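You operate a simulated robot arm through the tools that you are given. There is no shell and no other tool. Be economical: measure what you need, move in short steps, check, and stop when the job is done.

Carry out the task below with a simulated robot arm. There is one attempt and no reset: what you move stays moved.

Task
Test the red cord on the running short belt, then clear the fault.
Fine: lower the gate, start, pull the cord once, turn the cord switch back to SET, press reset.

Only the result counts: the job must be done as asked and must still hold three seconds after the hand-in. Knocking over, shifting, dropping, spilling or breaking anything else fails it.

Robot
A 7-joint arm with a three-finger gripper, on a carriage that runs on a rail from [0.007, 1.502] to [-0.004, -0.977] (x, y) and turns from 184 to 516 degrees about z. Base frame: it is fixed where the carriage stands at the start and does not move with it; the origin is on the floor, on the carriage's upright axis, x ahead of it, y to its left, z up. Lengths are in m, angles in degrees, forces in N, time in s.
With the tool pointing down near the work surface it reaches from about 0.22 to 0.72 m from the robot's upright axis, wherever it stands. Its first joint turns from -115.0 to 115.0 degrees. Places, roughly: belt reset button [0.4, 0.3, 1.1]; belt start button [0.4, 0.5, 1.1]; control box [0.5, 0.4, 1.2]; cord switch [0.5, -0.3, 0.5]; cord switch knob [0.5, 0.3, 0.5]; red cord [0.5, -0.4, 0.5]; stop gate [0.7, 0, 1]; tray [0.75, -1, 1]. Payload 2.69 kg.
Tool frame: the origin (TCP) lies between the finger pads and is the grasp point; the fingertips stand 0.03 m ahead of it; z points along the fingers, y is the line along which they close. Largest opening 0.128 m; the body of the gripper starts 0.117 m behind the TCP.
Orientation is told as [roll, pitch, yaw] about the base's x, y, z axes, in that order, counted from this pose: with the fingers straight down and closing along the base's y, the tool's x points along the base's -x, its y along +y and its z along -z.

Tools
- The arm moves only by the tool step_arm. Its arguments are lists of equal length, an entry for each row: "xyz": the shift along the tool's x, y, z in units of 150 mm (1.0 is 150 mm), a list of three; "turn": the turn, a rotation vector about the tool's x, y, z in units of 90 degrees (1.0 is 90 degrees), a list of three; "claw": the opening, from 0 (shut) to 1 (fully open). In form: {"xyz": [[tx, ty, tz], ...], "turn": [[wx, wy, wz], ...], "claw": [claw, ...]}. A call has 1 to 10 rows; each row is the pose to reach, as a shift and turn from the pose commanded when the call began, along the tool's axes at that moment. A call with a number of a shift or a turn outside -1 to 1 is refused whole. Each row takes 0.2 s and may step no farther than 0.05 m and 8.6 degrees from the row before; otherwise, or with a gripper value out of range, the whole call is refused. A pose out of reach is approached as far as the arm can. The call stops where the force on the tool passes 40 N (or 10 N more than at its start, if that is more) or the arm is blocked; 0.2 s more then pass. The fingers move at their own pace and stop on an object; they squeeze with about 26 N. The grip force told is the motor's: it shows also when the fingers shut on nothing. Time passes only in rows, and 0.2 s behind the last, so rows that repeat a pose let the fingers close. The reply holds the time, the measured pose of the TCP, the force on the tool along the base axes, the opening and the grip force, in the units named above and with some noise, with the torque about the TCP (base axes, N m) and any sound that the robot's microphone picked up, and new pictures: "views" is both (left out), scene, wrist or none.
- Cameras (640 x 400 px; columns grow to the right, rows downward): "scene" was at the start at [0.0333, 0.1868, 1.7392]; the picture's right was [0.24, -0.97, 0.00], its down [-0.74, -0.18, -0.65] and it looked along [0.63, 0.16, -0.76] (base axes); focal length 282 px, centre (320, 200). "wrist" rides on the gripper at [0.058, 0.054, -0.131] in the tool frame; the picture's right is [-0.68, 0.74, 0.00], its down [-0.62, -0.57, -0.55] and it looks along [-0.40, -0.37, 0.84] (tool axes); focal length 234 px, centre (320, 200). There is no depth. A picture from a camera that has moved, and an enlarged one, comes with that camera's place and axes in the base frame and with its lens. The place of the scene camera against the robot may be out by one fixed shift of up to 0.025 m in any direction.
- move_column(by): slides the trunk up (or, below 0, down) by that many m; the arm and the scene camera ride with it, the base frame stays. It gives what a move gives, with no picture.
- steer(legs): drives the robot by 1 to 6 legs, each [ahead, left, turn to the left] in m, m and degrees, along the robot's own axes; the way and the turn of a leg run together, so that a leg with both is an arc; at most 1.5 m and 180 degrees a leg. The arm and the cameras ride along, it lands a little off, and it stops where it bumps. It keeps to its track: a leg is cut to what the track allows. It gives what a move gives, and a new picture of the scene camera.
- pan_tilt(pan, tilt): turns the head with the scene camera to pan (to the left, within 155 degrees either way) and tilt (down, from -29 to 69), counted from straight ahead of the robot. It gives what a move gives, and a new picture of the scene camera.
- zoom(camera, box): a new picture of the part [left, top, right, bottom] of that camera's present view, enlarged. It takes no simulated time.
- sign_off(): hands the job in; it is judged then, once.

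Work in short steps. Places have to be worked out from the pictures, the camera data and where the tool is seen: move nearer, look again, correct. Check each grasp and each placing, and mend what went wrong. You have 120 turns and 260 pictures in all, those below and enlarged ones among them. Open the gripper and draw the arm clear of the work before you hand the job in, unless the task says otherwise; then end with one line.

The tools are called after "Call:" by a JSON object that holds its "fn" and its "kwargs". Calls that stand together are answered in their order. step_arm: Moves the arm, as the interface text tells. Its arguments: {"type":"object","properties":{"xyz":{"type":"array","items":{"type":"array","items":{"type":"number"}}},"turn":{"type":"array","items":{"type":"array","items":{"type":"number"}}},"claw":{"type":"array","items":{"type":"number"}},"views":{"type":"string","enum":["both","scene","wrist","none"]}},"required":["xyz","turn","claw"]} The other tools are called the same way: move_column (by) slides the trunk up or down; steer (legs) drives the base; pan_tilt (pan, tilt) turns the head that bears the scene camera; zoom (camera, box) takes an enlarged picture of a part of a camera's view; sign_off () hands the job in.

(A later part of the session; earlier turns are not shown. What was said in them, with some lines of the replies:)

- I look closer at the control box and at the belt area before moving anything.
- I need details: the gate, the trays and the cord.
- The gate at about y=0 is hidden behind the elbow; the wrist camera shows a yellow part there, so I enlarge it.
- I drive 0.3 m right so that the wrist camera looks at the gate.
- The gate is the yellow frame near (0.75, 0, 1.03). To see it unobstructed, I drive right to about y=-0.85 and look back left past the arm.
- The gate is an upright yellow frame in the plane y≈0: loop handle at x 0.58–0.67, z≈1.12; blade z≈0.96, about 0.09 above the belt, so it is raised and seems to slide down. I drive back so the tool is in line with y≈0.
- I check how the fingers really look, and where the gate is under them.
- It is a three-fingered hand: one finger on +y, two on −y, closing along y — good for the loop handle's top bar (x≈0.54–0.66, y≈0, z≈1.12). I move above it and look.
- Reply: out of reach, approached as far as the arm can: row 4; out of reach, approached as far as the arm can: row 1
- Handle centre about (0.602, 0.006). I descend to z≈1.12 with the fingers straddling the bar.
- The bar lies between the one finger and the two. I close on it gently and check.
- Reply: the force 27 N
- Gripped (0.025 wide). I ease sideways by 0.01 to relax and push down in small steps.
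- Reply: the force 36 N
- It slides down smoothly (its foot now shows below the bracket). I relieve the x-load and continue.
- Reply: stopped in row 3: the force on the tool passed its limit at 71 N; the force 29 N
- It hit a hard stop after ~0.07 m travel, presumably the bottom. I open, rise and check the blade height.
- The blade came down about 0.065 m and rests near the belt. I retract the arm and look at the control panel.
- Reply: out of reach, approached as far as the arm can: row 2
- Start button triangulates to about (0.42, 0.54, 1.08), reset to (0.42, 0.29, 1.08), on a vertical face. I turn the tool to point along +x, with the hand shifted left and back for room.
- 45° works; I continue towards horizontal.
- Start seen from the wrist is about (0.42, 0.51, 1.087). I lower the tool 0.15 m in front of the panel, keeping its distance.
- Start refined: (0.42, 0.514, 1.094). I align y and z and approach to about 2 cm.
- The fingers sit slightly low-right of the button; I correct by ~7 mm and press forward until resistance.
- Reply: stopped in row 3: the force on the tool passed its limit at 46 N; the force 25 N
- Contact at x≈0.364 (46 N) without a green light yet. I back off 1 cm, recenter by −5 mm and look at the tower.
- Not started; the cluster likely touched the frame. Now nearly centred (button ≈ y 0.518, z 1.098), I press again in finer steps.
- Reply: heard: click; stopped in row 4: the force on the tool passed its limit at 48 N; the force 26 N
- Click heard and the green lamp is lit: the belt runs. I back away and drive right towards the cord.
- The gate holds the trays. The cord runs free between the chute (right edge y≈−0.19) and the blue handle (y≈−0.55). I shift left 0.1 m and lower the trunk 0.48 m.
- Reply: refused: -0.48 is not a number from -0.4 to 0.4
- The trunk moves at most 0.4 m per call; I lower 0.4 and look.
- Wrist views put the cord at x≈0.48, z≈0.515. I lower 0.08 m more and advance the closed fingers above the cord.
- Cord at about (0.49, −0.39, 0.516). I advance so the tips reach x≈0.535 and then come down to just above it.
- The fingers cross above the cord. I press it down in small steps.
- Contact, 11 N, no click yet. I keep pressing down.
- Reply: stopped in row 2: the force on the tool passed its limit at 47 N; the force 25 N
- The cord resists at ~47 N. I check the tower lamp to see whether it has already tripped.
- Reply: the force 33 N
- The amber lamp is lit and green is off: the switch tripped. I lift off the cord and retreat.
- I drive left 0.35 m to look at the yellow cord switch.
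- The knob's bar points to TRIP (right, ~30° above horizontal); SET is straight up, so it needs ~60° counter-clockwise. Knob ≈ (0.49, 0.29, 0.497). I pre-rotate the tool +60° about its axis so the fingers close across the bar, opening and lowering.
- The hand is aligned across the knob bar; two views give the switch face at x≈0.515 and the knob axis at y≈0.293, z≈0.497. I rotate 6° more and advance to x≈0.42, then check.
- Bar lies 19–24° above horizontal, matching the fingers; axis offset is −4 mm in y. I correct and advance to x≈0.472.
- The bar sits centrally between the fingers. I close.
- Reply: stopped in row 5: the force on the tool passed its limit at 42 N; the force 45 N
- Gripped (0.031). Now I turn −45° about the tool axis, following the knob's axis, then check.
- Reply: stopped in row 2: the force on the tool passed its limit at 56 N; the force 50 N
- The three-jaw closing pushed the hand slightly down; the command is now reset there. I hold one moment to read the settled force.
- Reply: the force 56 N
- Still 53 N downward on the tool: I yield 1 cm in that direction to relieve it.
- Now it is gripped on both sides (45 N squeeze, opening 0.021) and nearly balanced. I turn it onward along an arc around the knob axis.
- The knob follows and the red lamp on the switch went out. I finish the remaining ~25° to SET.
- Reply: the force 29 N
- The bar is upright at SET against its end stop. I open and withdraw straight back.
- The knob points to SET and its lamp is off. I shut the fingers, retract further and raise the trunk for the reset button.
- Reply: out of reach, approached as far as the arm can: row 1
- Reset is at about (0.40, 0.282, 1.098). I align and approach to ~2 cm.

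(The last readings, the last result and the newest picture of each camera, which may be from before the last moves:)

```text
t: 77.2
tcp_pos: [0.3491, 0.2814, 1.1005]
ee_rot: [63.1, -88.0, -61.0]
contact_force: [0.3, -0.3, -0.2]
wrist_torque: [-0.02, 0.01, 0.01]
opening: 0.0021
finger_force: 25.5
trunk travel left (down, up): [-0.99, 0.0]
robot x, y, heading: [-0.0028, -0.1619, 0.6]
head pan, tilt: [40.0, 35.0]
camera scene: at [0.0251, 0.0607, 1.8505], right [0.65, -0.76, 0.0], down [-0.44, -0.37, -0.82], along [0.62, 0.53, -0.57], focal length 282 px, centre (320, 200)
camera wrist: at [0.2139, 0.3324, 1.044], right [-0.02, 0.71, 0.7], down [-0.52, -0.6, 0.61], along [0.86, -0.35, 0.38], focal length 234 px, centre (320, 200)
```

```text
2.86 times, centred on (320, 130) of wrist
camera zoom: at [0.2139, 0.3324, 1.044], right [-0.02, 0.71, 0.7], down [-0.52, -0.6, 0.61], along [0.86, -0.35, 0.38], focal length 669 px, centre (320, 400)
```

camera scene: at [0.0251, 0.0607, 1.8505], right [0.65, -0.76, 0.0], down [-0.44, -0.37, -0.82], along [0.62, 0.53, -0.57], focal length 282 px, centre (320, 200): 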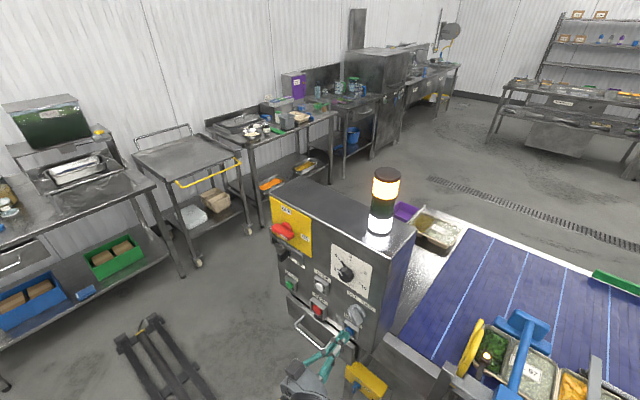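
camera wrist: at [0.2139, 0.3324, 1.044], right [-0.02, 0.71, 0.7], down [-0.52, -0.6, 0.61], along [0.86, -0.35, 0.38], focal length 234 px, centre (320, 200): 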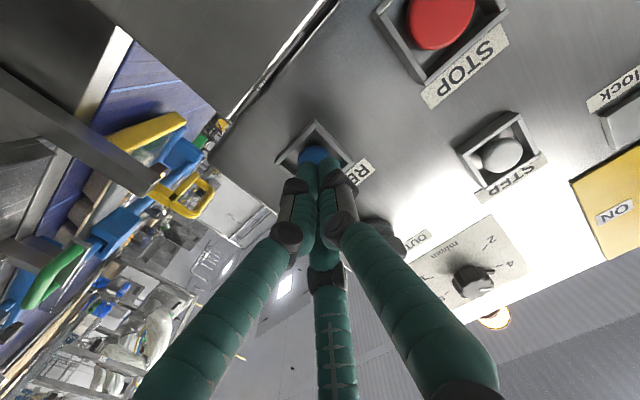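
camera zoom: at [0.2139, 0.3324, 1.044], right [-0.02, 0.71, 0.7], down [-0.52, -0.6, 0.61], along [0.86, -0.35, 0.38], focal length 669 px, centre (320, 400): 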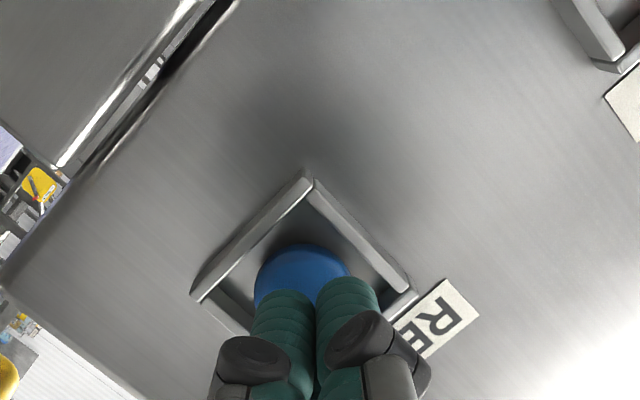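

Slightly high-left by ~3 mm; I correct and press.

Call:
{"fn": "step_arm", "kwargs": {"xyz": [[0.015, -0.022, 0.05], [0.015, -0.024, 0.1], [0.015, -0.026, 0.15], [0.015, -0.028, 0.2], [0.015, -0.03, 0.25], [0.015, -0.03, 0.3]], "turn": [[0, 0, 0], [0, 0, 0], [0, 0, 0], [0, 0, 0], [0, 0, 0], [0, 0, 0]], "claw": [0, 0, 0, 0, 0, 0]}}

Call:
{"fn": "zoom", "kwargs": {"camera": "wrist", "box": [220, 60, 420, 200]}}

```text
t: 78.2
tcp_pos: [0.3654, 0.2783, 1.0979]
ee_rot: [67.1, -88.0, -64.3]
contact_force: [-23.2, -6.3, 3.1]
wrist_torque: [-0.06, -0.04, -0.39]
opening: 0.0022
finger_force: 31.4
trunk travel left (down, up): [-0.99, 0.0]
robot x, y, heading: [-0.0031, -0.1618, 0.5]
head pan, tilt: [40.0, 35.0]
heard: click
stopped in row 5: the force on the tool passed its limit at 45 N (the readings are from after the stop); the commanded pose is now the measured one
camera scene: at [0.0187, 0.0584, 1.851], right [0.65, -0.76, 0.0], down [-0.43, -0.37, -0.82], along [0.62, 0.54, -0.57], focal length 282 px, centre (320, 200)
camera wrist: at [0.2298, 0.3282, 1.0413], right [-0.03, 0.71, 0.7], down [-0.51, -0.61, 0.6], along [0.86, -0.34, 0.38], focal length 234 px, centre (320, 200)
```

scene: 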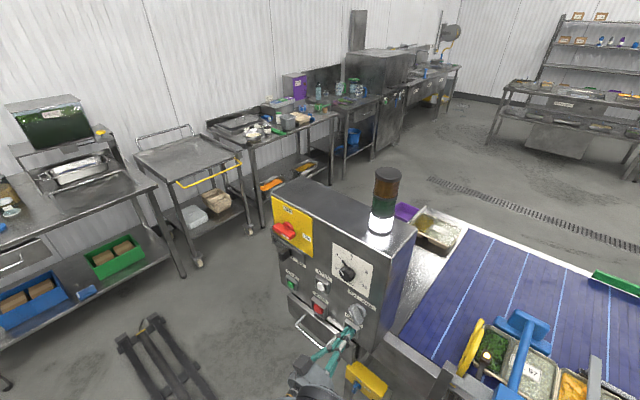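
wrist: 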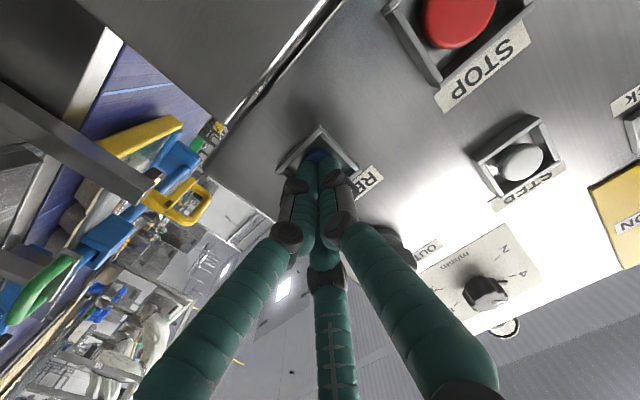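

```text
2.86 times, centred on (320, 130) of wrist
camera zoom: at [0.2298, 0.3282, 1.0413], right [-0.03, 0.71, 0.7], down [-0.51, -0.61, 0.6], along [0.86, -0.34, 0.38], focal length 669 px, centre (320, 400)
```

zoom: 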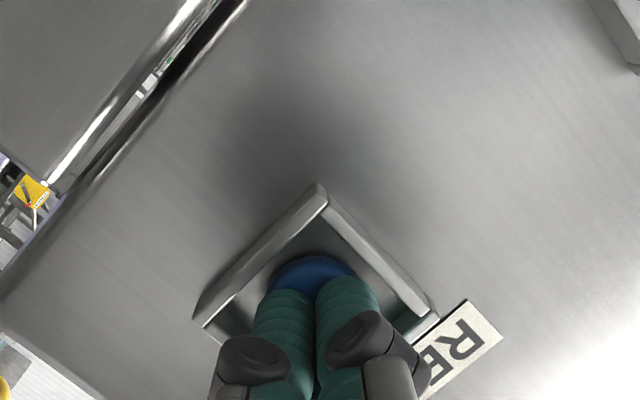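

Click, and the amber lamp went out: the fault is cleared. I withdraw, open the hand and check the final state.

Call:
{"fn": "step_arm", "kwargs": {"xyz": [[0, 0, -0.2], [0, 0, -0.5], [0, 0, -0.8], [0, 0, -0.8], [0, 0, -0.8]], "turn": [[0, 0, 0], [0, 0, 0], [0, 0, 0], [0, 0, 0], [0, 0, 0]], "claw": [0, 0, 0.2, 0.5, 0.5], "views": "scene"}}

Call:
{"fn": "zoom", "kwargs": {"camera": "scene", "box": [260, 160, 640, 400]}}

```text
t: 79.4
tcp_pos: [0.2507, 0.2743, 1.0966]
ee_rot: [61.6, -88.2, -59.0]
contact_force: [0.5, 0.7, 0.2]
wrist_torque: [-0.01, 0.03, 0.0]
opening: 0.0564
finger_force: 0.0
trunk travel left (down, up): [-0.99, 0.0]
robot x, y, heading: [-0.0012, -0.1637, 0.9]
head pan, tilt: [40.0, 35.0]
camera scene: at [0.0215, 0.0611, 1.8504], right [0.65, -0.76, 0.0], down [-0.43, -0.37, -0.82], along [0.62, 0.53, -0.57], focal length 282 px, centre (320, 200)
```

scene: 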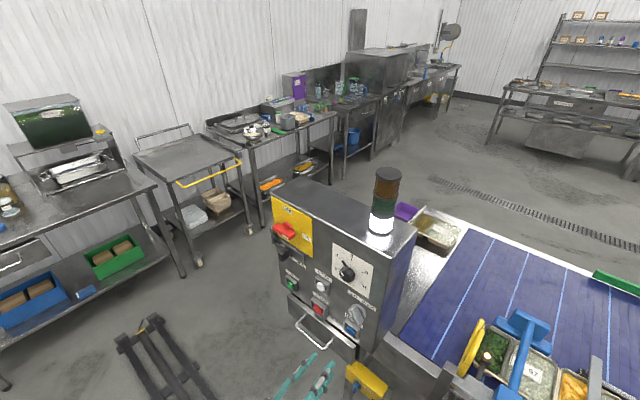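

```text
1.67 times, centred on (450, 280) of scene
camera zoom: at [0.0215, 0.0611, 1.8504], right [0.65, -0.76, 0.0], down [-0.43, -0.37, -0.82], along [0.62, 0.53, -0.57], focal length 470 px, centre (103, 67)
```

zoom: 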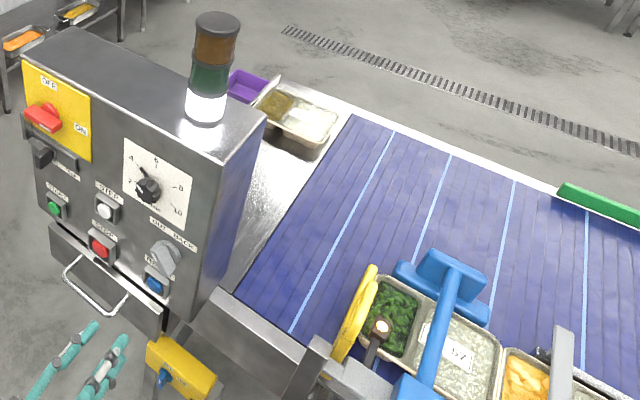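

The fault is clear, the belt is at rest, the gate is holding the trays, and the hand is open and clear of the work, so I hand in.

Call:
{"fn": "sign_off", "kwargs": {}}

```text
The job is handed in.
```

The red cord test is done and the fault is cleared: I lowered the gate, started the belt, pulled the cord once (it stopped the belt), turned the cord switch back to SET, pressed reset, and the amber fault lamp went out.
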